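You operate a simulated robot arm through the tools that you are given. There is no shell and no other tool.

Carry out the task below with a simulated robot arm. There is one attempt and no reset: what you move stays moved.

TASK
Unplug the history and film bins and stand each plug in its cup.
Fine: each lever to FREE before its plug comes out; never pull a cord tight.

It is judged by the outcome, as a careful person would: the job done as asked, and still so three seconds after it is handed in. It fails if anything else is knocked over, pushed out of place, dropped, spilled or broken.

THE ROBOT
A 6-joint arm with a two-finger gripper, fixed in place. Base frame: the origin is at the foot of the arm, x ahead of it, y to its left, z up. Lengths are in mm, angles in degrees, forces in N, time in s.
Its first joint turns from -166.0 to 166.0 degrees. Payload 2.45 kg.
The TCP is the grasp point between the finger pads, 20 mm short of the fingertips. In the tool frame z runs along the fingers and y along their closing line. Largest opening 140 mm; the body of the gripper starts 168 mm behind the TCP.
Orientation is told as [roll, pitch, yaw] about the base's x, y, z axes, in that order, counted from this pose: with the fingers straight down and closing along the base's y, the tool's x points along the base's -x, its y along +y and its z along -z.

THE INTERFACE
- The arm moves only by the tool nudge_tool. Its argument "increments" is a list of rows, each an object of numbers (a shift or turn left out is 0, a gripper value left out holds the last): "fingers": the finger opening in mm, from 0 to 140; "x", "y", "z": the shift along the tool's x, y, z in mm; "wx", "wy", "wz": the turn, a rotation vector about the tool's x, y, z in degrees. In form: [{"fingers": .., "x": .., "y": .., "z": .., "wx": .., "wy": .., "wz": ..}, ...]. A call has 1 to 20 rows; each row shifts and turns the commanded pose from where the row before left it, along the tool's axes as they then stand. Rows are played at 5 a second. More than 50 mm and 8.6 degrees between two rows, or a gripper value outside its range, and nothing of the call is played. Where a pose cannot be reached the arm comes as near as it can. A force on the tool above 90 N (or 10 N above the force at the start of the call, whichever is more), or a blocked arm, ends the call early, and 0.2 s more pass. Each finger travels about 45 mm/s and halts on what it meets, pressing with about 30 N; the grip force reading is that of the motor and also rises with nothing between the fingers. The clock runs only during rows and for 0.2 s after the last one: add rows that do not move to give the fingers time. The reply holds the time, the measured pose of the TCP, the force on the tool along the base axes, the opening and the grip force, in the units named above and with some noise, with the torque about the TCP (base axes, N m) and any sound that the robot's microphone picked up.
- Cameras (640 x 400 px; columns grow to the right, rows downward): "scene" is fixed at [48.9, -651.6, 1214.7]; the picture's right is [0.76, -0.65, 0.00], its down [-0.10, -0.12, -0.99] and it looks along [0.65, 0.75, -0.15] (base axes); focal length 356 px, centre (320, 200). "wrist" rides on the gripper at [78, 11, -209] in the tool frame; the picture's right is [-0.14, 0.99, 0.00], its down [-0.92, -0.13, -0.37] and it looks along [-0.37, -0.05, 0.93] (tool axes); focal length 280 px, centre (320, 200). There is no depth. A picture from a camera that has moved, and an enlarged one, comes with that camera's place and axes in the base frame and with its lens.
- camera(camera): a new picture of that camera. The clock stands still meanwhile.
- close_up(camera, box): a new picture of the part [left, top, right, bottom] of that camera's present view, enlarged. The clock stands still meanwhile.
- close_job(): hands the job in; it is judged then, once.

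Nothing tells you positions but the pictures and the camera data. Unless the task says otherwise, let go and move clear before handing in.

The tools are called after "Emit:" as a command line: name --argument value ..., lists and objects as JSON in quotes. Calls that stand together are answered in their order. nudge_tool: Moves the arm, as the interface text tells. Its arguments: {"type":"object","properties":{"increments":{"type":"array"}},"required":["increments"]} The other tools are called the same way: camera (camera) takes a picture; close_up (camera, box) takes an enlarged picture of a part of a camera's view; close_job () hands the job in.

At the start:

```text
t: 0.0
eef_pos: [575.3, 548.5, 946.5]
ee_rot: [0.0, 0.0, 0.0]
wrist_force: [-0.4, -0.1, -0.2]
torque: [0.01, 0.02, 0.01]
opening: 140.0
finger_force: 0.0
```

scene: 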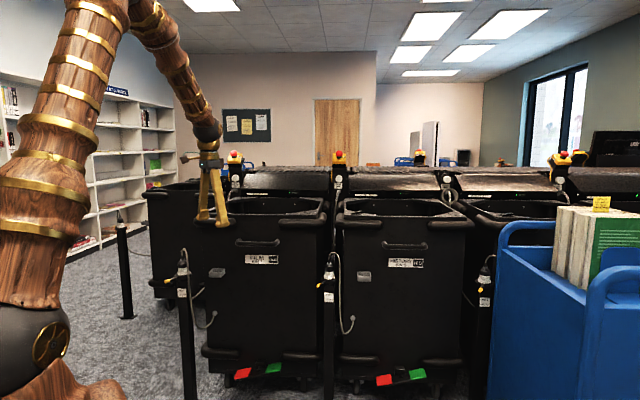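
wrist: 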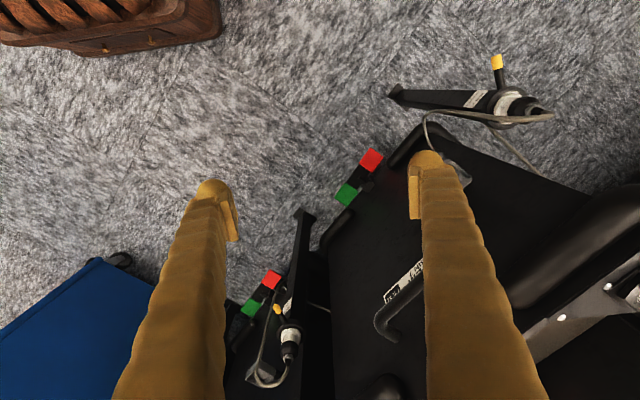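

I see a row of black bins with posts in front carrying plugs and levers; I first want close views of the labels, posts and levers.

Emit:
close_up --camera "scene" --box '[140, 220, 300, 320]'

Emit:
close_up --camera "scene" --box '[300, 220, 460, 320]'

Emit:
close_up --camera "scene" --box '[420, 220, 580, 320]'

Emit:
close_up --camera "scene" --box '[200, 130, 480, 305]'

Emit:
close_up --camera "wrist" --box '[380, 30, 580, 155]'

Emit:
close_up --camera "wrist" --box '[200, 190, 420, 400]'

```text
4.00 times, centred on (220, 270) of scene
camera zoom: at [48.9, -651.6, 1214.7], right [0.76, -0.65, 0.0], down [-0.1, -0.12, -0.99], along [0.65, 0.75, -0.15], focal length 1424 px, centre (720, -80)
```

zoom: 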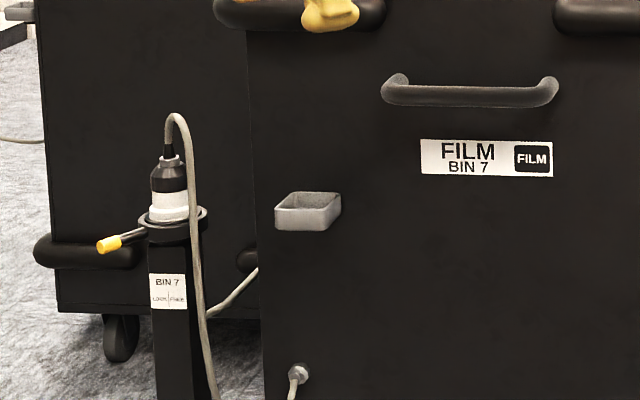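

```text
4.00 times, centred on (380, 270) of scene
camera zoom: at [48.9, -651.6, 1214.7], right [0.76, -0.65, 0.0], down [-0.1, -0.12, -0.99], along [0.65, 0.75, -0.15], focal length 1424 px, centre (80, -80)
```

zoom: 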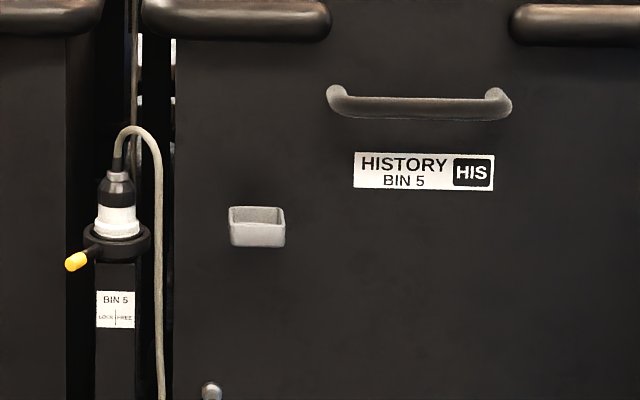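

```text
4.00 times, centred on (500, 270) of scene
camera zoom: at [48.9, -651.6, 1214.7], right [0.76, -0.65, 0.0], down [-0.1, -0.12, -0.99], along [0.65, 0.75, -0.15], focal length 1424 px, centre (-400, -80)
```

zoom: 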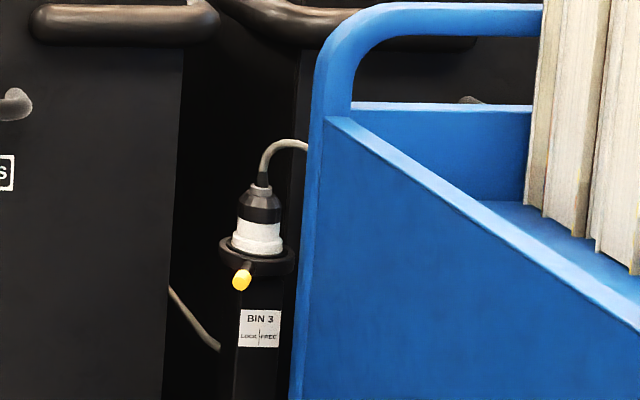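

```text
2.29 times, centred on (340, 218) of scene
camera zoom: at [48.9, -651.6, 1214.7], right [0.76, -0.65, 0.0], down [-0.1, -0.12, -0.99], along [0.65, 0.75, -0.15], focal length 814 px, centre (274, 160)
```

zoom: 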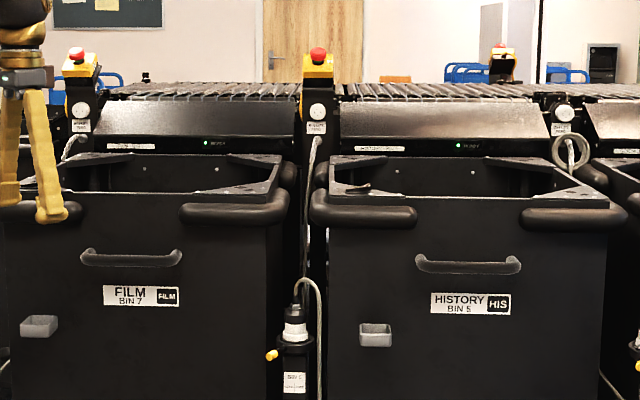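

```text
3.20 times, centred on (480, 92) of wrist
camera zoom: at [499.4, 558.2, 1153.9], right [0.14, 0.99, 0.0], down [0.92, -0.13, 0.37], along [0.37, -0.05, -0.93], focal length 897 px, centre (-192, 544)
```

zoom: 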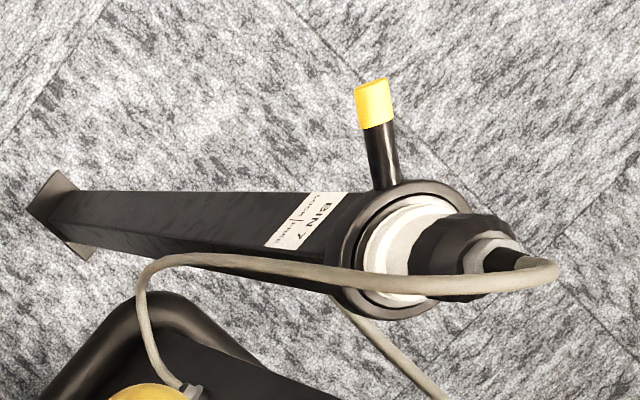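

```text
1.90 times, centred on (310, 295) of wrist
camera zoom: at [499.4, 558.2, 1153.9], right [0.14, 0.99, 0.0], down [0.92, -0.13, 0.37], along [0.37, -0.05, -0.93], focal length 534 px, centre (339, 19)
```

zoom: 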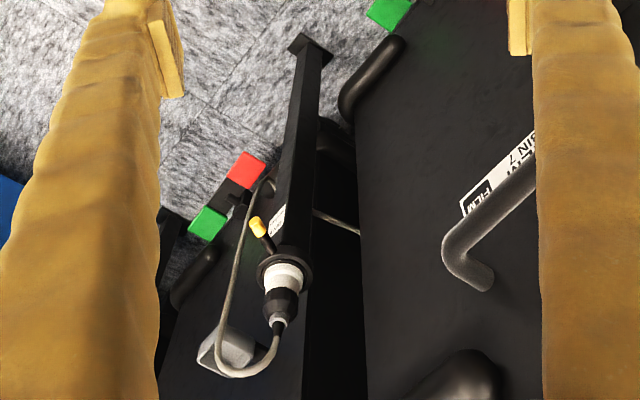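

The film post (BIN 7) collar seems near (571, 871, 655) and the history post (BIN 5) near (1017, 420, 657), both with levers on the LOCK side; the grey boxes on the bin fronts are the cups. I'll turn the tool so it faces the bin row with its camera on top, then look closer.

Emit:
nudge_tool --increments '[{"wz": 8.5}, {"wz": 8.5}, {"wz": 8.5}, {"wz": 8.5}, {"wz": 8.5}, {"wz": 8.5}, {"wz": 8.5}, {"wz": 8.5}, {"wz": 8.5}, {"wz": 8.5}, {"wz": 8.5}, {"wz": 8.5}, {"wz": 8.5}, {"wz": 8.5}, {"wz": 8.5}, {"wz": 7.5}]'

```text
t: 3.4
eef_pos: [592.3, 529.1, 943.1]
ee_rot: [-2.6, 0.4, -132.9]
wrist_force: [0.1, -0.1, 0.3]
torque: [-0.01, 0.0, 0.0]
opening: 139.8
finger_force: 0.0
out of reach, approached as far as the arm can: row 16
```

The camera-up turn hits a joint limit, so I'll turn back and use the other way round (yaw near +45, camera on the underside).

Emit:
nudge_tool --increments '[{"wz": -8.5}, {"wz": -8.5}, {"wz": -8.5}, {"wz": -8.5}, {"wz": -8.5}, {"wz": -8.5}, {"wz": -8.5}, {"wz": -8.5}, {"wz": -8.5}, {"wz": -8.5}, {"wz": -8.5}, {"wz": -8.5}, {"wz": -8.5}, {"wz": -8.5}, {"wz": -8.5}, {"wz": -8.5}, {"wz": -8.5}, {"wz": -8.5}, {"wz": -8.5}, {"wz": -8.5}]'

```text
t: 7.6
eef_pos: [590.4, 528.0, 943.1]
ee_rot: [2.5, 0.0, 37.3]
wrist_force: [0.1, 1.2, -0.2]
torque: [0.01, 0.03, 0.05]
opening: 140.1
finger_force: 0.0
```

I'll level the small roll error, set yaw to 45, tilt 45° towards the bins and look.

Emit:
nudge_tool --increments '[{"wx": 2.5}, {"wz": -7.7}, {"wy": -7.5}, {"wy": -7.5}, {"wy": -7.5}, {"wy": -7.5}, {"wy": -7.5}, {"wy": -7.5}, {}]'

Emit:
camera --camera "wrist"

Emit:
camera --camera "scene"

```text
t: 9.6
eef_pos: [594.1, 524.3, 940.9]
ee_rot: [-0.7, -36.1, 44.8]
wrist_force: [0.2, -0.8, 0.8]
torque: [0.0, -0.03, 0.01]
opening: 139.8
finger_force: 0.2
out of reach, approached as far as the arm can: row 7, 8
```

```text
taken
camera wrist: at [453.9, 402.0, 1062.7], right [-0.61, 0.79, 0.07], down [0.46, 0.28, 0.84], along [0.64, 0.55, -0.54], focal length 280 px, centre (320, 200)
```

wrist: 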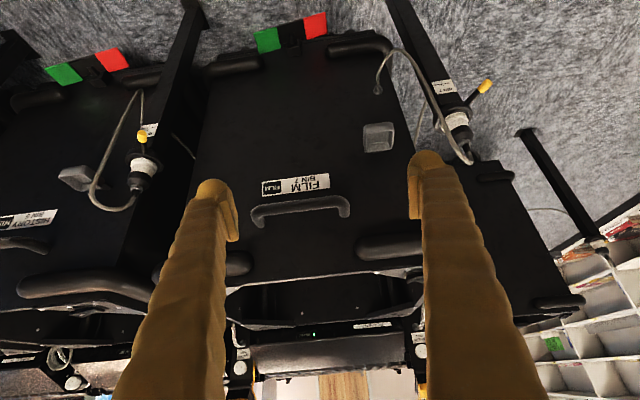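

```text
taken
```

scene: 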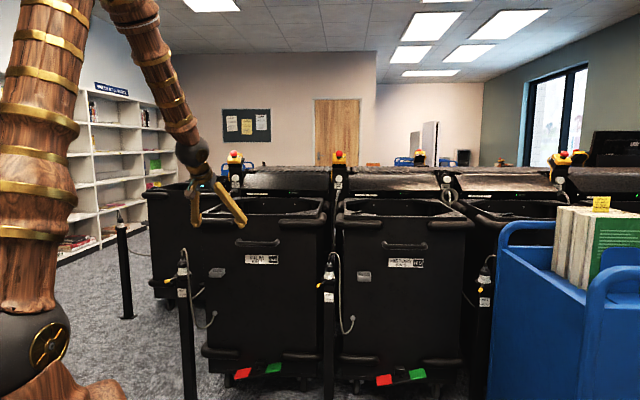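

The tilt is limited here, but this view shows both posts well. I'll take close-ups to refine positions before moving in.

Emit:
close_up --camera "wrist" --box '[350, 60, 510, 160]'

Emit:
close_up --camera "wrist" --box '[40, 110, 200, 210]'

```text
4.00 times, centred on (430, 110) of wrist
camera zoom: at [453.9, 402.0, 1062.7], right [-0.61, 0.79, 0.07], down [0.46, 0.28, 0.84], along [0.64, 0.55, -0.54], focal length 1122 px, centre (-120, 560)
```

zoom: 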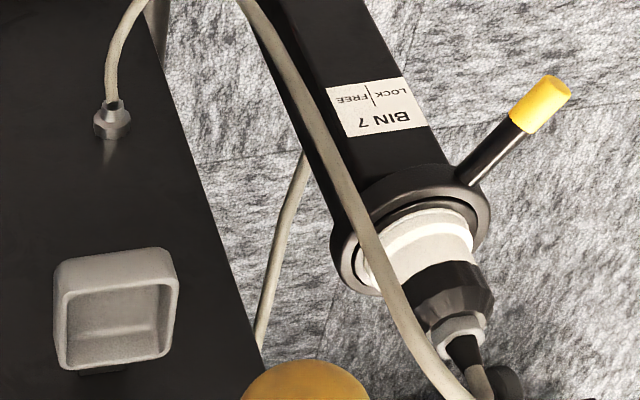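

```text
4.00 times, centred on (120, 160) of wrist
camera zoom: at [453.9, 402.0, 1062.7], right [-0.61, 0.79, 0.07], down [0.46, 0.28, 0.84], along [0.64, 0.55, -0.54], focal length 1122 px, centre (1120, 360)
```

zoom: 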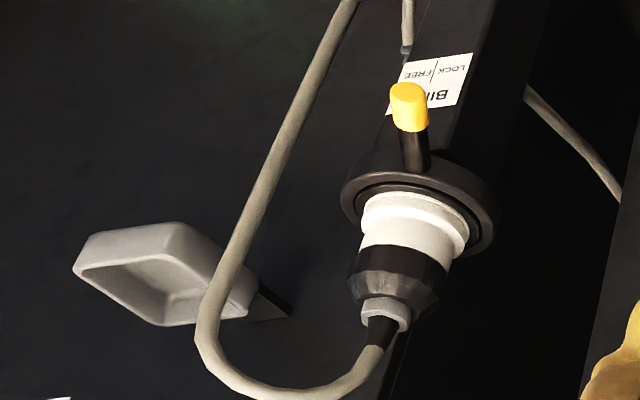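

Both levers stand on the LOCK side. I'll close the fingers and move to a standoff left of the film lever.

Emit:
nudge_tool --increments '[{"fingers": 0, "y": 45}, {"y": 45}, {"y": 45}, {"y": 45}, {"y": 45}, {"y": 45}, {"y": 45}, {"y": 28}, {"x": 18, "z": 35}, {"x": 18, "z": 35}, {"x": 18, "z": 35}, {"x": 18, "z": 35}, {}]'

Emit:
camera --camera "wrist"

Emit:
camera --camera "scene"

```text
t: 12.4
eef_pos: [361.7, 770.2, 793.2]
ee_rot: [3.2, -36.5, 44.8]
wrist_force: [-0.6, -0.4, 0.2]
torque: [-0.01, -0.02, -0.02]
opening: 0.3
finger_force: 29.0
out of reach, approached as far as the arm can: row 1
```

```text
taken
camera wrist: at [231.5, 635.4, 913.8], right [-0.64, 0.76, 0.13], down [0.48, 0.26, 0.84], along [0.6, 0.6, -0.53], focal length 280 px, centre (320, 200)
```

wrist: 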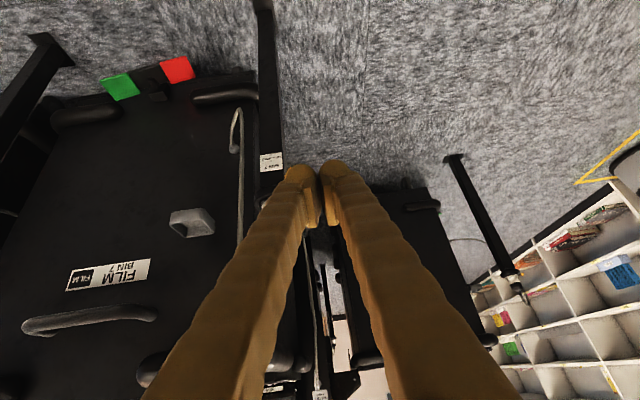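

```text
taken
```

scene: 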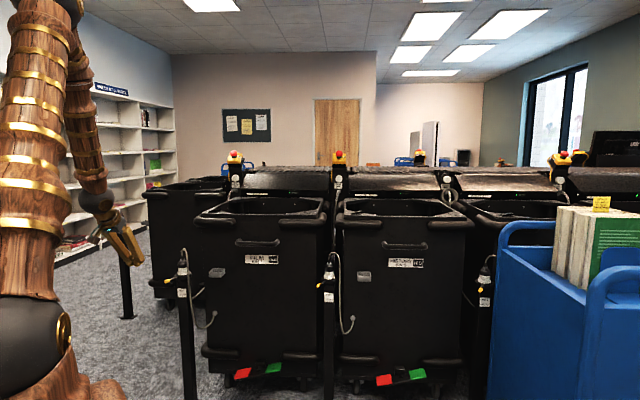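

Level the roll and come closer, still left of the lever, then look again.

Emit:
nudge_tool --increments '[{"wx": 3.2, "y": 10}, {"x": -6, "z": 40}, {"x": -6, "z": 40}, {"x": -6, "z": 40}, {}]'

Emit:
camera --camera "wrist"

Emit:
close_up --camera "scene" --box '[100, 220, 260, 320]'

```text
t: 13.6
eef_pos: [415.3, 835.6, 707.2]
ee_rot: [0.1, -36.5, 44.8]
wrist_force: [0.4, 0.6, -0.1]
torque: [-0.01, -0.02, 0.02]
opening: 0.0
finger_force: 28.9
```

```text
taken
camera wrist: at [276.7, 710.5, 828.5], right [-0.62, 0.78, 0.08], down [0.46, 0.28, 0.84], along [0.64, 0.56, -0.53], focal length 280 px, centre (320, 200)
```

wrist: 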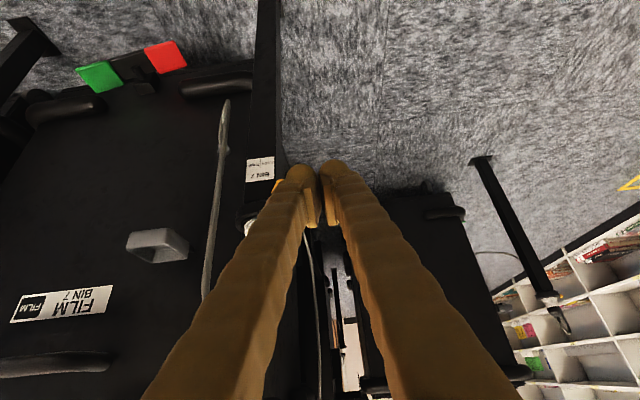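

```text
4.00 times, centred on (180, 270) of scene
camera zoom: at [48.9, -651.6, 1214.7], right [0.76, -0.65, 0.0], down [-0.1, -0.12, -0.99], along [0.65, 0.75, -0.15], focal length 1424 px, centre (880, -80)
```

zoom: 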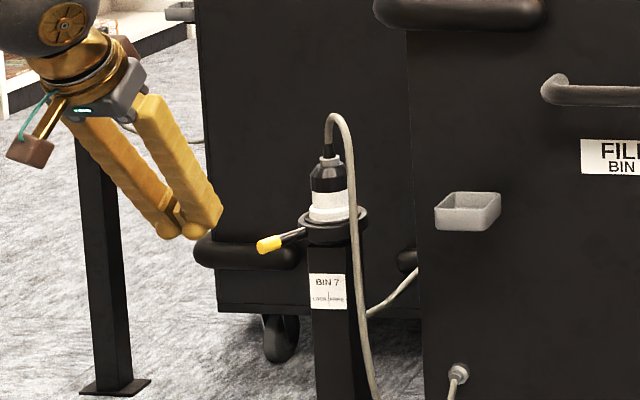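

I'll lower beside the lever's yellow tip and push it gently to the right towards FREE.

Emit:
nudge_tool --increments '[{"x": -3, "z": 36.5}, {"x": -3, "z": 36.5}, {"y": -8}, {"y": -6}, {"y": -5}, {"y": -5}, {"y": -5}, {"y": -5}, {}]'

Emit:
camera --camera "wrist"

Emit:
close_up --camera "scene" --box '[100, 220, 260, 320]'

```text
t: 15.6
eef_pos: [474.1, 845.1, 652.0]
ee_rot: [-0.1, -36.5, 44.8]
wrist_force: [-0.1, 0.7, 0.2]
torque: [0.0, 0.0, -0.03]
opening: 0.0
finger_force: 29.7
```

```text
taken
camera wrist: at [335.0, 719.7, 774.1], right [-0.62, 0.78, 0.08], down [0.46, 0.28, 0.84], along [0.64, 0.56, -0.53], focal length 280 px, centre (320, 200)
```

wrist: 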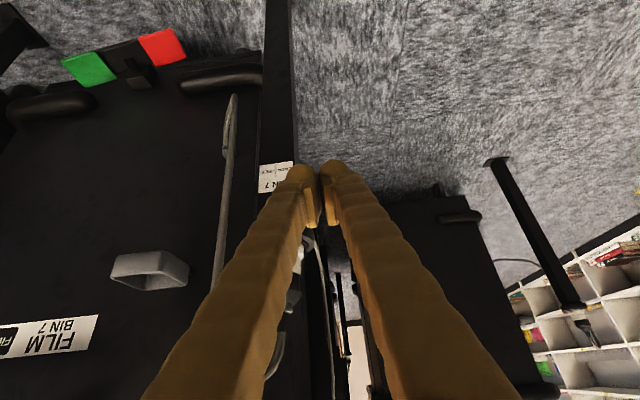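

```text
4.00 times, centred on (180, 270) of scene
camera zoom: at [48.9, -651.6, 1214.7], right [0.76, -0.65, 0.0], down [-0.1, -0.12, -0.99], along [0.65, 0.75, -0.15], focal length 1424 px, centre (880, -80)
```

zoom: 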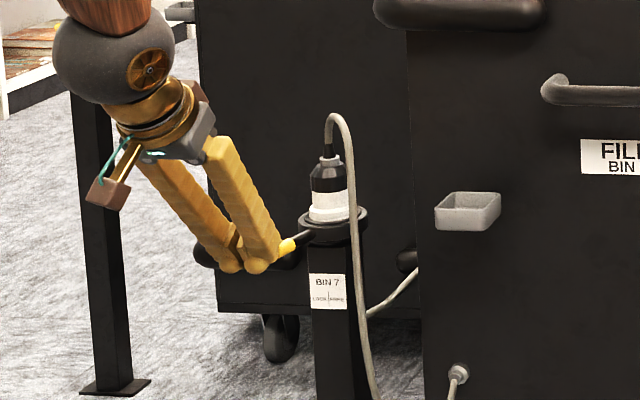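

The fingertips are beside the yellow tip. I keep pushing right in small steps.

Emit:
nudge_tool --increments '[{"y": -5}, {"y": -5}, {"y": -5}, {"y": -5}, {"y": -5}, {"y": -5}, {}]'

Emit:
close_up --camera "scene" --box '[100, 220, 260, 320]'

```text
t: 17.2
eef_pos: [494.7, 823.5, 653.8]
ee_rot: [0.0, -36.4, 44.8]
wrist_force: [-0.1, 0.0, -0.1]
torque: [0.01, -0.02, -0.01]
opening: 0.2
finger_force: 30.0
```

```text
4.00 times, centred on (180, 270) of scene
camera zoom: at [48.9, -651.6, 1214.7], right [0.76, -0.65, 0.0], down [-0.1, -0.12, -0.99], along [0.65, 0.75, -0.15], focal length 1424 px, centre (880, -80)
```

zoom: 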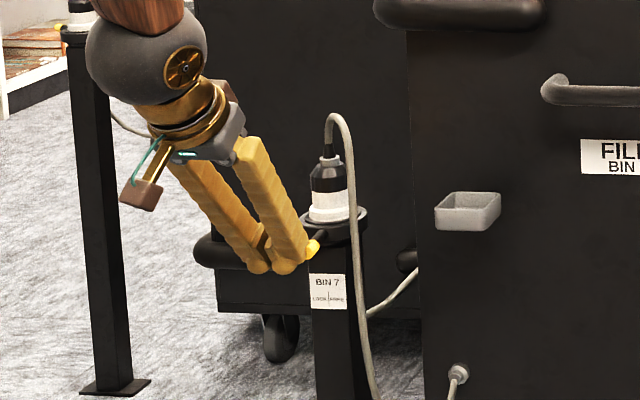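

The lever is moving. Continue the push.

Emit:
nudge_tool --increments '[{"y": -5}, {"y": -5}, {"y": -5}, {"y": -5}, {"y": -5}, {"y": -5}, {}]'

Emit:
close_up --camera "scene" --box '[100, 220, 260, 320]'

Emit:
camera --camera "wrist"

```text
t: 18.8
eef_pos: [516.0, 802.8, 654.4]
ee_rot: [0.1, -36.6, 44.9]
wrist_force: [-0.4, 0.4, -0.3]
torque: [0.01, -0.02, 0.0]
opening: 0.1
finger_force: 29.4
```

```text
4.00 times, centred on (180, 270) of scene
camera zoom: at [48.9, -651.6, 1214.7], right [0.76, -0.65, 0.0], down [-0.1, -0.12, -0.99], along [0.65, 0.75, -0.15], focal length 1424 px, centre (880, -80)
```

zoom: 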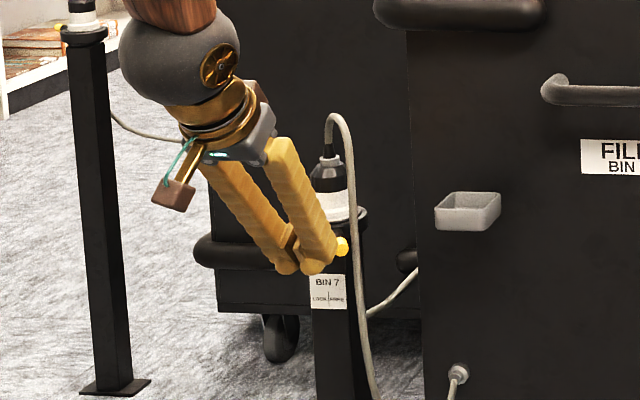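

```text
taken
camera wrist: at [377.2, 677.6, 774.3], right [-0.62, 0.78, 0.08], down [0.46, 0.28, 0.84], along [0.64, 0.56, -0.53], focal length 280 px, centre (320, 200)
```

wrist: 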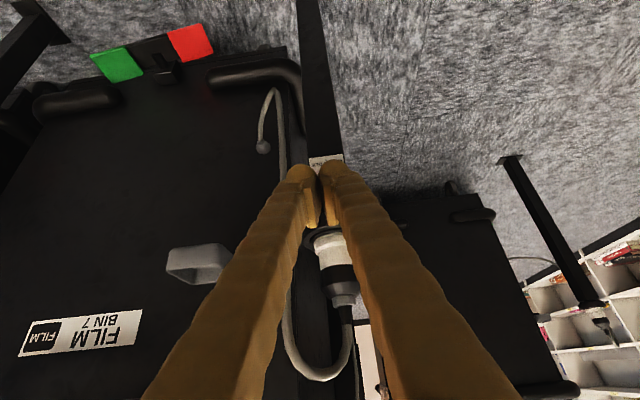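

The lever is about mid-way; the cord hangs a little further right, so I continue slowly.

Emit:
nudge_tool --increments '[{"y": -4}, {"y": -4}, {"y": -4}, {"y": -4}, {}]'

Emit:
close_up --camera "scene" --box '[140, 230, 236, 290]'

Emit:
camera --camera "wrist"

```text
t: 19.8
eef_pos: [522.1, 796.0, 654.3]
ee_rot: [0.0, -36.6, 45.4]
wrist_force: [-32.2, -4.8, 20.7]
torque: [-0.3, -0.36, -0.01]
opening: 0.0
finger_force: 29.2
stopped in row 5: the force on the tool passed its limit at 97 N (the readings are from after the stop); the commanded pose is now the measured one
```

```text
6.67 times, centred on (188, 260) of scene
camera zoom: at [48.9, -651.6, 1214.7], right [0.76, -0.65, 0.0], down [-0.1, -0.12, -0.99], along [0.65, 0.75, -0.15], focal length 2373 px, centre (1200, -200)
```

zoom: 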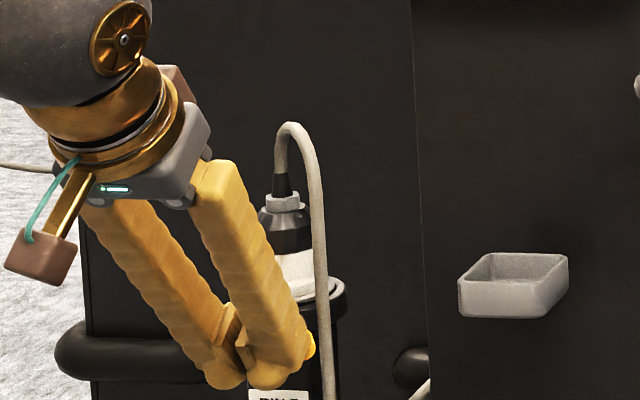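

```text
taken
camera wrist: at [384.1, 668.8, 776.0], right [-0.63, 0.77, 0.08], down [0.46, 0.28, 0.84], along [0.63, 0.57, -0.53], focal length 280 px, centre (320, 200)
```

wrist: 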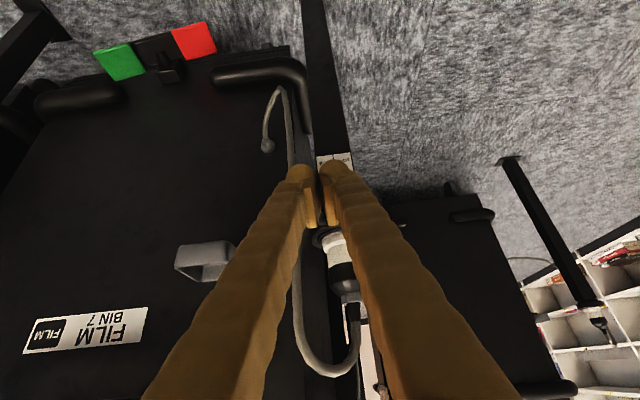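

It came up hard, probably the FREE end-stop. I back off and check the lever position.

Emit:
nudge_tool --increments '[{"y": 6}, {"y": 10}, {"x": 30, "z": -40, "y": 10}, {"x": 30, "z": -40, "y": 20}, {"y": 30}, {}]'

Emit:
close_up --camera "scene" --box '[140, 230, 236, 290]'

Emit:
camera --camera "wrist"

```text
refused: row 3 steps farther than a row can; nothing moved
```

```text
6.67 times, centred on (188, 260) of scene
camera zoom: at [48.9, -651.6, 1214.7], right [0.76, -0.65, 0.0], down [-0.1, -0.12, -0.99], along [0.65, 0.75, -0.15], focal length 2373 px, centre (1200, -200)
```

zoom: 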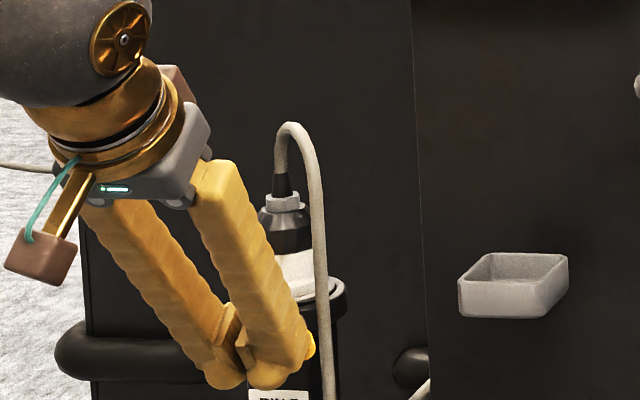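

```text
taken
camera wrist: at [384.1, 668.8, 776.0], right [-0.63, 0.77, 0.08], down [0.46, 0.28, 0.84], along [0.63, 0.57, -0.53], focal length 280 px, centre (320, 200)
```

wrist: 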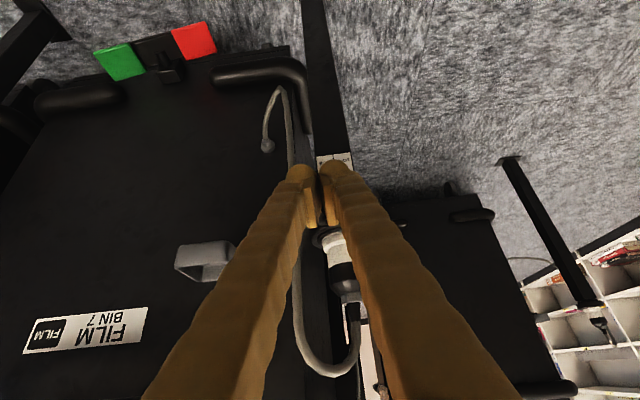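

The step was too big; I'll back off in smaller steps.

Emit:
nudge_tool --increments '[{"y": 6}, {"y": 10}, {"x": 20, "z": -25, "y": 10}, {"x": 20, "z": -25, "y": 20}, {"x": 15, "z": -25, "y": 30}, {"y": 30}, {}]'

Emit:
close_up --camera "scene" --box '[140, 230, 236, 290]'

Emit:
camera --camera "wrist"

```text
t: 21.4
eef_pos: [384.5, 805.5, 682.5]
ee_rot: [0.0, -36.5, 45.2]
wrist_force: [0.1, 0.0, -0.3]
torque: [0.03, -0.02, -0.01]
opening: 0.2
finger_force: 29.5
```

```text
6.67 times, centred on (188, 260) of scene
camera zoom: at [48.9, -651.6, 1214.7], right [0.76, -0.65, 0.0], down [-0.1, -0.12, -0.99], along [0.65, 0.75, -0.15], focal length 2373 px, centre (1200, -200)
```

zoom: 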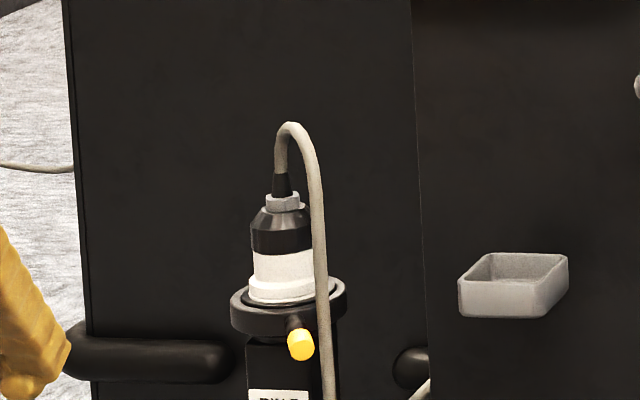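

```text
taken
camera wrist: at [247.9, 679.7, 802.8], right [-0.63, 0.78, 0.08], down [0.46, 0.28, 0.84], along [0.63, 0.57, -0.53], focal length 280 px, centre (320, 200)
```

wrist: 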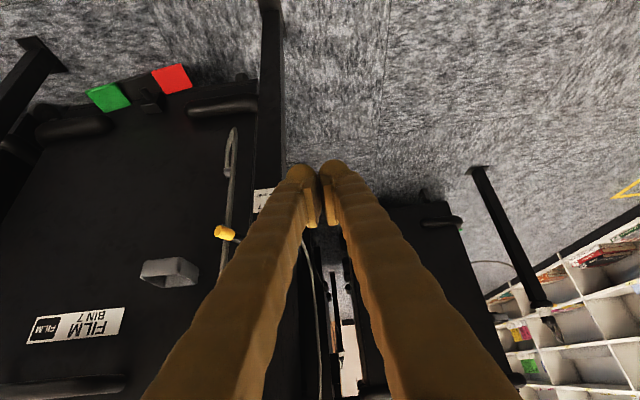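

The lever now points symmetrically to the right (FREE). I'll test how far the tool can tilt towards horizontal here, so a finger can pass under the cord's arc.

Emit:
nudge_tool --increments '[{"fingers": 76, "wy": -8}, {"wy": -8}, {"wy": -8}, {"wy": -8}, {"wy": -8}, {"wy": -8}, {}]'

Emit:
camera --camera "wrist"

Emit:
camera --camera "scene"

```text
t: 23.0
eef_pos: [385.8, 805.1, 682.0]
ee_rot: [0.1, -84.7, 45.2]
wrist_force: [-0.1, 0.0, -1.2]
torque: [-0.03, 0.03, -0.01]
opening: 76.0
finger_force: 0.2
```

```text
taken
camera wrist: at [228.0, 660.3, 623.1], right [-0.69, 0.71, 0.14], down [-0.11, -0.29, 0.95], along [0.71, 0.65, 0.28], focal length 280 px, centre (320, 200)
```

wrist: 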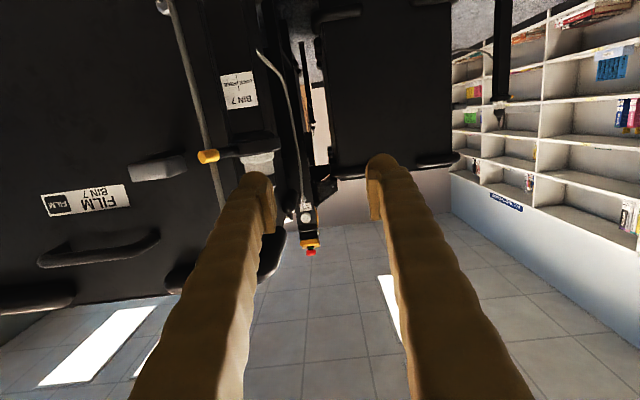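

```text
taken
```

scene: 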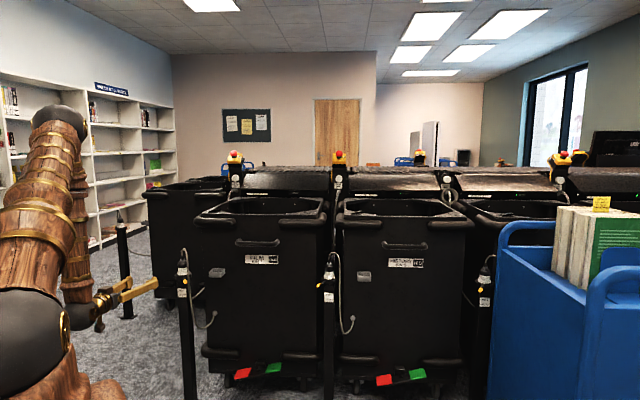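

Horizontal works. I'll yaw 15° so the right finger passes between plug and hanging cord, line up with the film plug at height ~694, and stop short to check.

Emit:
nudge_tool --increments '[{"fingers": 70, "wx": 7.47, "wz": 0.69}, {"wx": 7.47, "wz": 0.69}, {"x": -12, "y": -39.5}, {"z": 40}, {"z": 40}, {}]'

Emit:
camera --camera "wrist"

Emit:
close_up --camera "scene" --box '[120, 220, 248, 300]'

```text
t: 24.4
eef_pos: [474.0, 814.1, 686.6]
ee_rot: [-0.5, -84.5, 30.8]
wrist_force: [1.1, 0.0, -0.4]
torque: [0.01, 0.02, -0.01]
opening: 69.8
finger_force: 0.0
```

```text
taken
camera wrist: at [285.0, 713.4, 628.0], right [-0.49, 0.86, 0.14], down [-0.18, -0.25, 0.95], along [0.85, 0.44, 0.28], focal length 280 px, centre (320, 200)
```

wrist: 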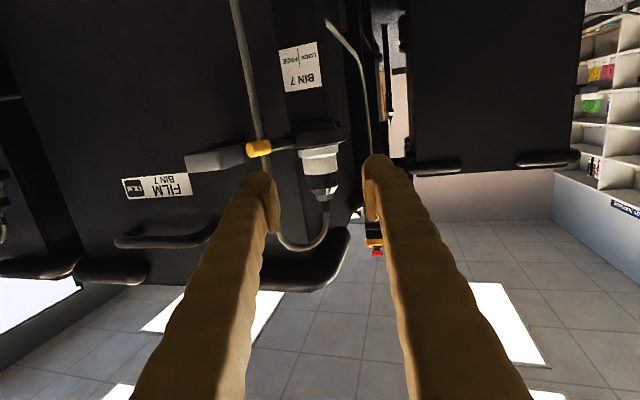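

```text
5.00 times, centred on (184, 260) of scene
camera zoom: at [48.9, -651.6, 1214.7], right [0.76, -0.65, 0.0], down [-0.1, -0.12, -0.99], along [0.65, 0.75, -0.15], focal length 1780 px, centre (1000, -100)
```

zoom: 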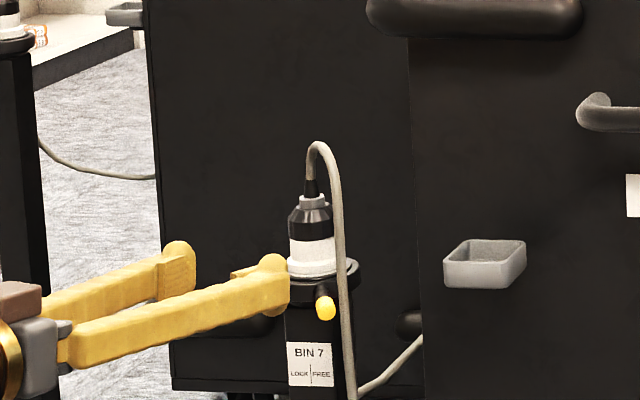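

The plug is centred between the fingers and the cord lies outside the right finger. I'll narrow to 60 mm, level the tool, raise slightly, and advance in part.

Emit:
nudge_tool --increments '[{"fingers": 60, "wy": -5.5, "y": -2}, {"x": -8}, {"z": 15}, {"z": 15}, {"z": 15}, {"z": 10}, {}]'

Emit:
camera --camera "wrist"

Emit:
close_up --camera "scene" --box '[120, 220, 248, 300]'

```text
t: 26.0
eef_pos: [524.8, 841.0, 693.9]
ee_rot: [-155.7, -89.8, -174.1]
wrist_force: [0.1, -0.2, -0.6]
torque: [-0.01, 0.02, 0.02]
opening: 60.2
finger_force: 0.0
```

```text
taken
camera wrist: at [339.9, 742.8, 614.9], right [-0.5, 0.86, 0.14], down [-0.26, -0.3, 0.92], along [0.83, 0.42, 0.37], focal length 280 px, centre (320, 200)
```

wrist: 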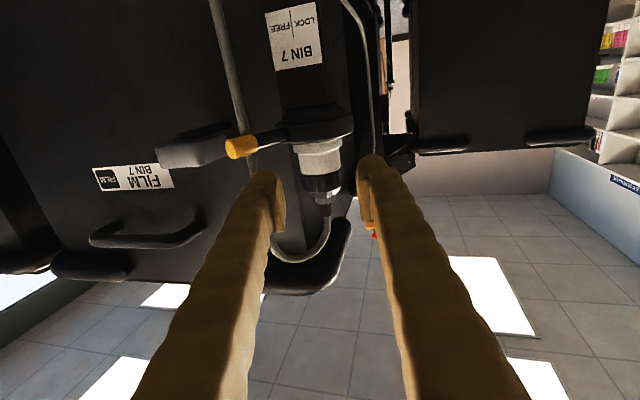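

```text
5.00 times, centred on (184, 260) of scene
camera zoom: at [48.9, -651.6, 1214.7], right [0.76, -0.65, 0.0], down [-0.1, -0.12, -0.99], along [0.65, 0.75, -0.15], focal length 1780 px, centre (1000, -100)
```

zoom: 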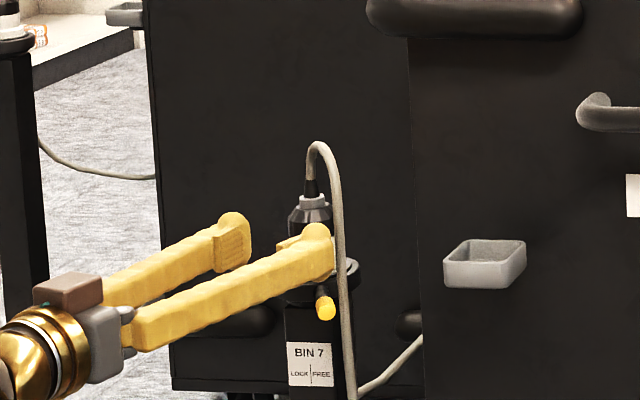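

Well aligned; the right finger is inside the hanging cord. Advance the remaining ~44 mm.

Emit:
nudge_tool --increments '[{"z": 11}, {"z": 11}, {"z": 11}, {"z": 11}, {}]'

Emit:
camera --camera "wrist"

Emit:
close_up --camera "scene" --box '[120, 220, 248, 300]'

```text
t: 27.2
eef_pos: [560.9, 861.3, 695.0]
ee_rot: [-158.5, -89.9, -171.4]
wrist_force: [-0.4, 0.4, -0.2]
torque: [-0.03, -0.02, -0.01]
opening: 59.8
finger_force: 0.1
```

```text
taken
camera wrist: at [377.5, 764.5, 615.5], right [-0.5, 0.86, 0.14], down [-0.26, -0.3, 0.92], along [0.83, 0.42, 0.37], focal length 280 px, centre (320, 200)
```

wrist: 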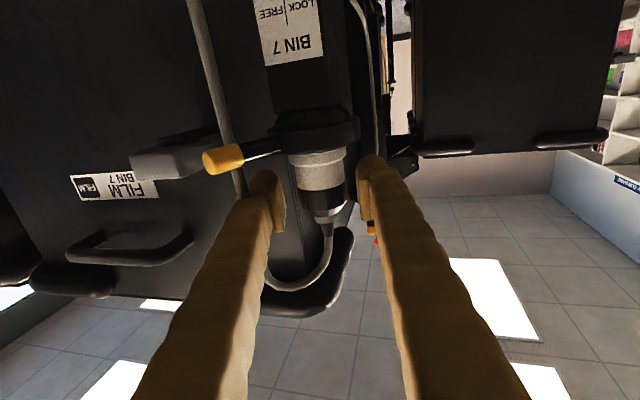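

```text
5.00 times, centred on (184, 260) of scene
camera zoom: at [48.9, -651.6, 1214.7], right [0.76, -0.65, 0.0], down [-0.1, -0.12, -0.99], along [0.65, 0.75, -0.15], focal length 1780 px, centre (1000, -100)
```

zoom: 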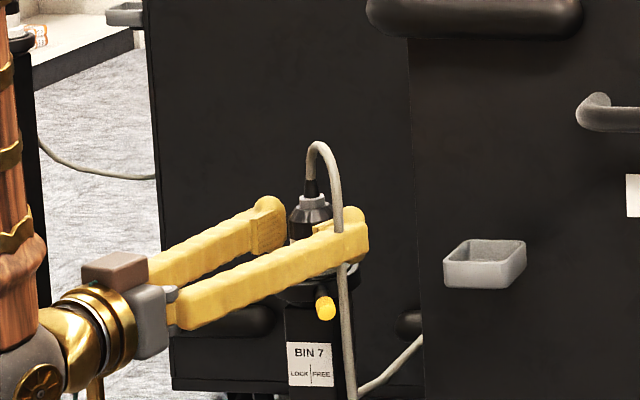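

Let me check the cord against the right finger before closing.

Emit:
close_up --camera "scene" --box '[164, 240, 212, 270]'

Emit:
close_up --camera "wrist" --box '[160, 100, 400, 300]'

```text
13.33 times, centred on (188, 255) of scene
camera zoom: at [48.9, -651.6, 1214.7], right [0.76, -0.65, 0.0], down [-0.1, -0.12, -0.99], along [0.65, 0.75, -0.15], focal length 4746 px, centre (2080, -533)
```

zoom: 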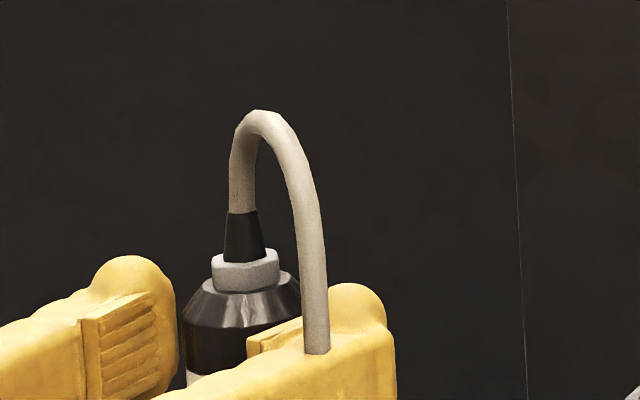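

```text
2.00 times, centred on (280, 200) of wrist
camera zoom: at [377.5, 764.5, 615.5], right [-0.5, 0.86, 0.14], down [-0.26, -0.3, 0.92], along [0.83, 0.42, 0.37], focal length 561 px, centre (400, 200)
```

zoom: 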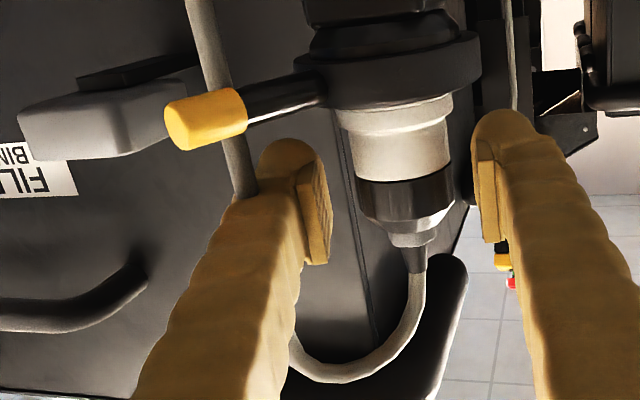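

The cord passes without pushing on anything. I close on the plug body.

Emit:
nudge_tool --increments '[{"fingers": 48}, {}, {"fingers": 30}, {}, {}]'

Emit:
close_up --camera "wrist" --box '[160, 100, 400, 300]'

```text
t: 28.4
eef_pos: [562.5, 861.4, 695.4]
ee_rot: [-161.6, -89.9, -168.2]
wrist_force: [1.0, 0.3, 2.0]
torque: [0.07, -0.05, -0.03]
opening: 38.6
finger_force: 30.2
heard: snap
```

```text
2.00 times, centred on (280, 200) of wrist
camera zoom: at [377.6, 764.4, 615.6], right [-0.5, 0.86, 0.14], down [-0.26, -0.3, 0.92], along [0.83, 0.42, 0.37], focal length 561 px, centre (400, 200)
```

zoom: 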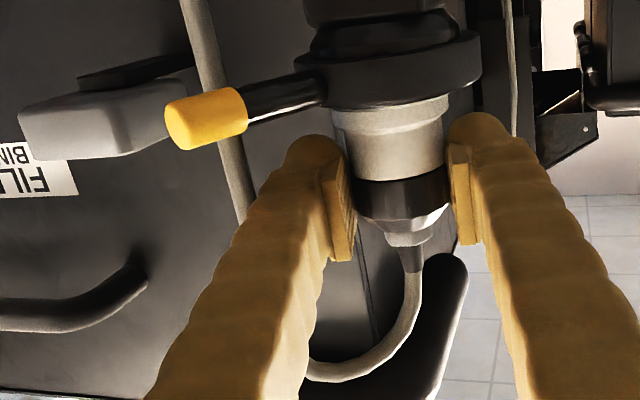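

A snap was heard on closing; I check the scene before lifting.

Emit:
close_up --camera "scene" --box '[140, 230, 236, 290]'

Emit:
camera --camera "scene"

```text
6.67 times, centred on (188, 260) of scene
camera zoom: at [48.9, -651.6, 1214.7], right [0.76, -0.65, 0.0], down [-0.1, -0.12, -0.99], along [0.65, 0.75, -0.15], focal length 2373 px, centre (1200, -200)
```

zoom: 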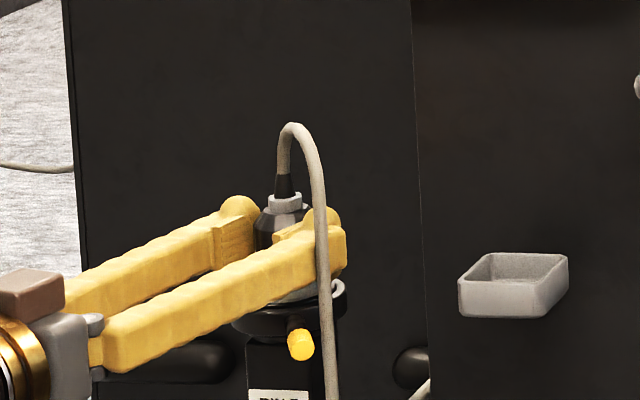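

```text
taken
```

scene: 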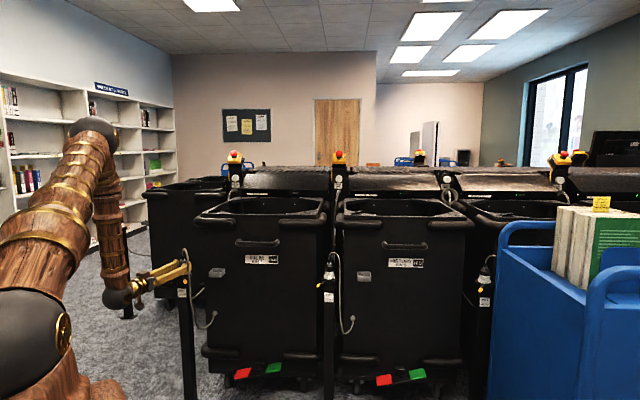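

Lever still at FREE, plug gripped at 38.6 mm. Lift slowly.

Emit:
nudge_tool --increments '[{"x": -4}, {"x": -5}, {"x": -6}, {"x": -8}, {"x": -8}, {}]'

Emit:
close_up --camera "scene" --box '[140, 230, 236, 290]'

Emit:
camera --camera "wrist"

```text
t: 29.8
eef_pos: [561.4, 861.5, 727.1]
ee_rot: [-162.4, -89.9, -167.4]
wrist_force: [-0.1, -0.2, -1.2]
torque: [-0.01, -0.03, 0.03]
opening: 39.1
finger_force: 30.2
```

```text
6.67 times, centred on (188, 260) of scene
camera zoom: at [48.9, -651.6, 1214.7], right [0.76, -0.65, 0.0], down [-0.1, -0.12, -0.99], along [0.65, 0.75, -0.15], focal length 2373 px, centre (1200, -200)
```

zoom: 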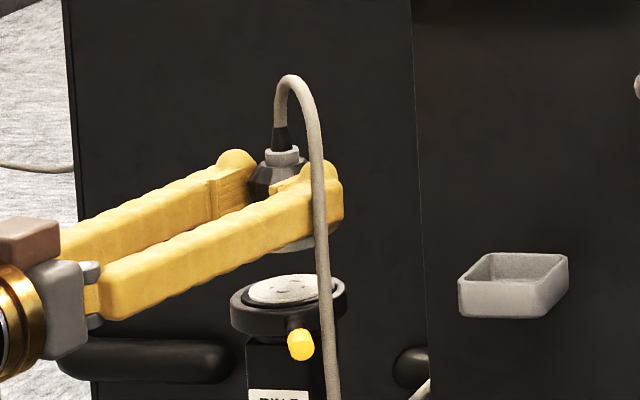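

```text
taken
camera wrist: at [377.4, 764.6, 647.1], right [-0.5, 0.86, 0.14], down [-0.26, -0.3, 0.92], along [0.83, 0.42, 0.37], focal length 280 px, centre (320, 200)
```

wrist: 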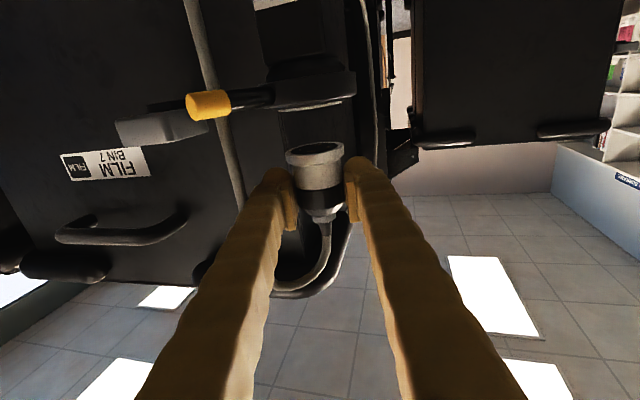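

The plug came out cleanly. Now I need the film cup's exact place; close-ups from both cameras.

Emit:
close_up --camera "wrist" --box '[90, 70, 250, 170]'

Emit:
close_up --camera "scene" --box '[200, 255, 240, 280]'

```text
4.00 times, centred on (170, 120) of wrist
camera zoom: at [377.4, 764.6, 647.1], right [-0.5, 0.86, 0.14], down [-0.26, -0.3, 0.92], along [0.83, 0.42, 0.37], focal length 1122 px, centre (920, 520)
```

zoom: 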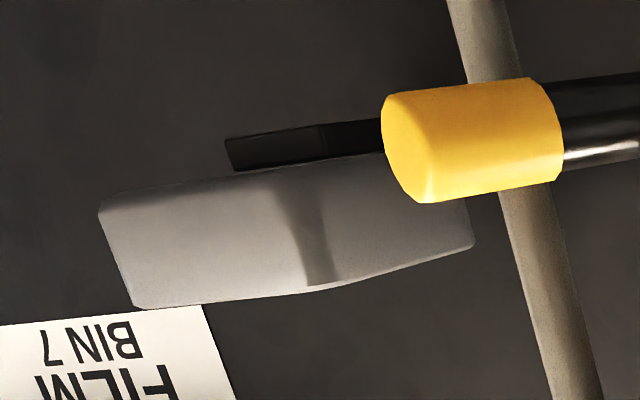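

```text
16.00 times, centred on (220, 268) of scene
camera zoom: at [48.9, -651.6, 1214.7], right [0.76, -0.65, 0.0], down [-0.1, -0.12, -0.99], along [0.65, 0.75, -0.15], focal length 5696 px, centre (1920, -880)
```

zoom: 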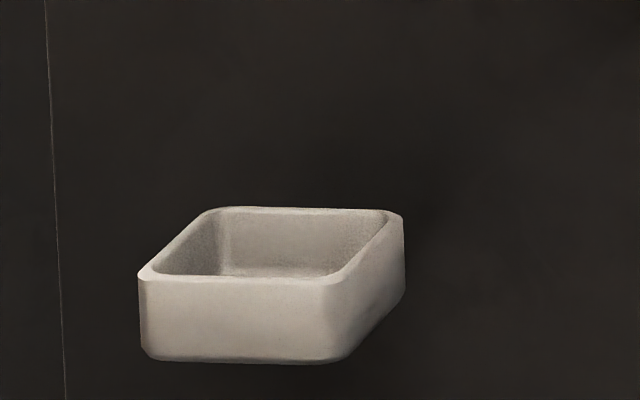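

I want the ratio between the plug's bottom ring and the gripped part.

Emit:
close_up --camera "wrist" --box '[260, 120, 380, 195]'

Emit:
close_up --camera "scene" --box '[160, 245, 208, 275]'

```text
5.33 times, centred on (320, 158) of wrist
camera zoom: at [377.4, 764.6, 647.1], right [-0.5, 0.86, 0.14], down [-0.26, -0.3, 0.92], along [0.83, 0.42, 0.37], focal length 1495 px, centre (320, 427)
```

zoom: 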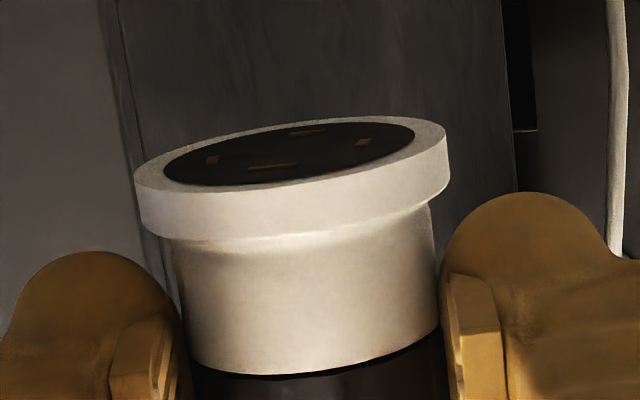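

```text
13.33 times, centred on (184, 260) of scene
camera zoom: at [48.9, -651.6, 1214.7], right [0.76, -0.65, 0.0], down [-0.1, -0.12, -0.99], along [0.65, 0.75, -0.15], focal length 4746 px, centre (2133, -600)
```

zoom: 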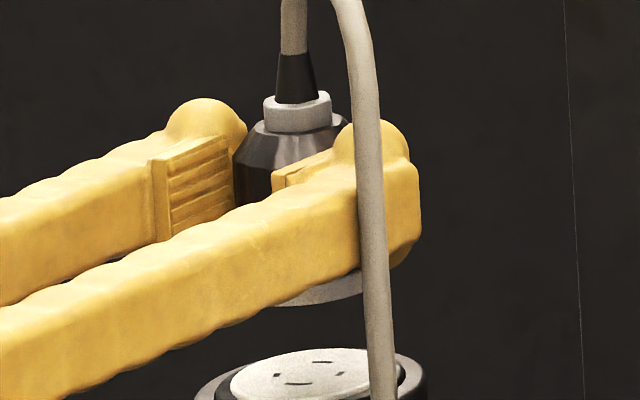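

Emit:
close_up --camera "scene" --box '[206, 263, 230, 278]'

Emit:
close_up --camera "scene" --box '[352, 268, 376, 283]'

```text
16.00 times, centred on (218, 270) of scene
camera zoom: at [48.9, -651.6, 1214.7], right [0.76, -0.65, 0.0], down [-0.1, -0.12, -0.99], along [0.65, 0.75, -0.15], focal length 5696 px, centre (1952, -928)
```

zoom: 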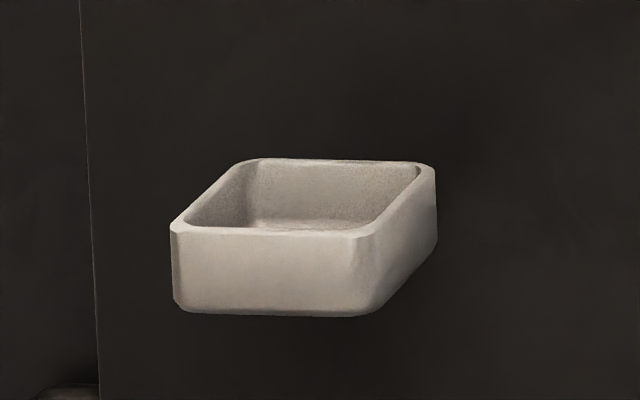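

```text
16.00 times, centred on (364, 276) of scene
camera zoom: at [48.9, -651.6, 1214.7], right [0.76, -0.65, 0.0], down [-0.1, -0.12, -0.99], along [0.65, 0.75, -0.15], focal length 5696 px, centre (-384, -1008)
```

zoom: 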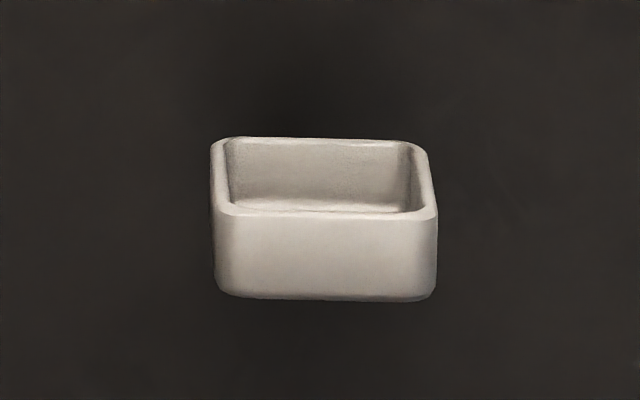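

Plug ring ≈44 mm, cup inside ≈49 mm, so I need care. I'll raise 25 mm, square up to the bin, move right towards above the cup, and measure again.

Emit:
nudge_tool --increments '[{"x": -12}, {"x": -13}, {"wx": -7.1}, {"wx": -7.1}, {"y": -30}, {"y": -30}, {"y": -30}, {"y": -30}, {"y": -30}, {}]'

Emit:
camera --camera "wrist"

Emit:
close_up --camera "scene" --box '[180, 235, 260, 285]'

```text
t: 32.0
eef_pos: [667.0, 752.7, 751.8]
ee_rot: [-146.0, -90.0, -169.6]
wrist_force: [-0.3, 0.2, -0.5]
torque: [0.03, -0.03, 0.02]
opening: 38.5
finger_force: 30.6
```

```text
taken
camera wrist: at [511.6, 614.1, 671.9], right [-0.69, 0.71, 0.14], down [-0.18, -0.35, 0.92], along [0.7, 0.61, 0.37], focal length 280 px, centre (320, 200)
```

wrist: 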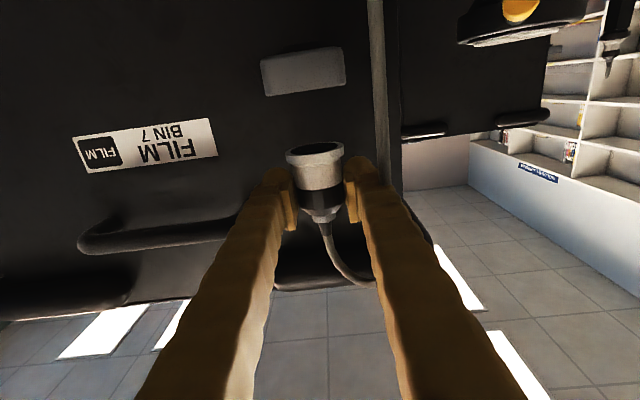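

```text
8.00 times, centred on (220, 260) of scene
camera zoom: at [48.9, -651.6, 1214.7], right [0.76, -0.65, 0.0], down [-0.1, -0.12, -0.99], along [0.65, 0.75, -0.15], focal length 2848 px, centre (1120, -280)
```

zoom: 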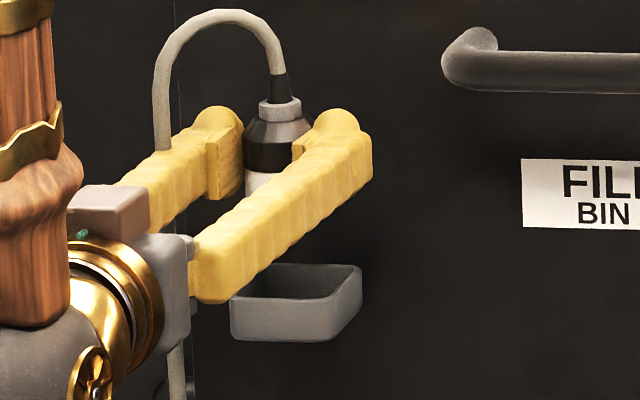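

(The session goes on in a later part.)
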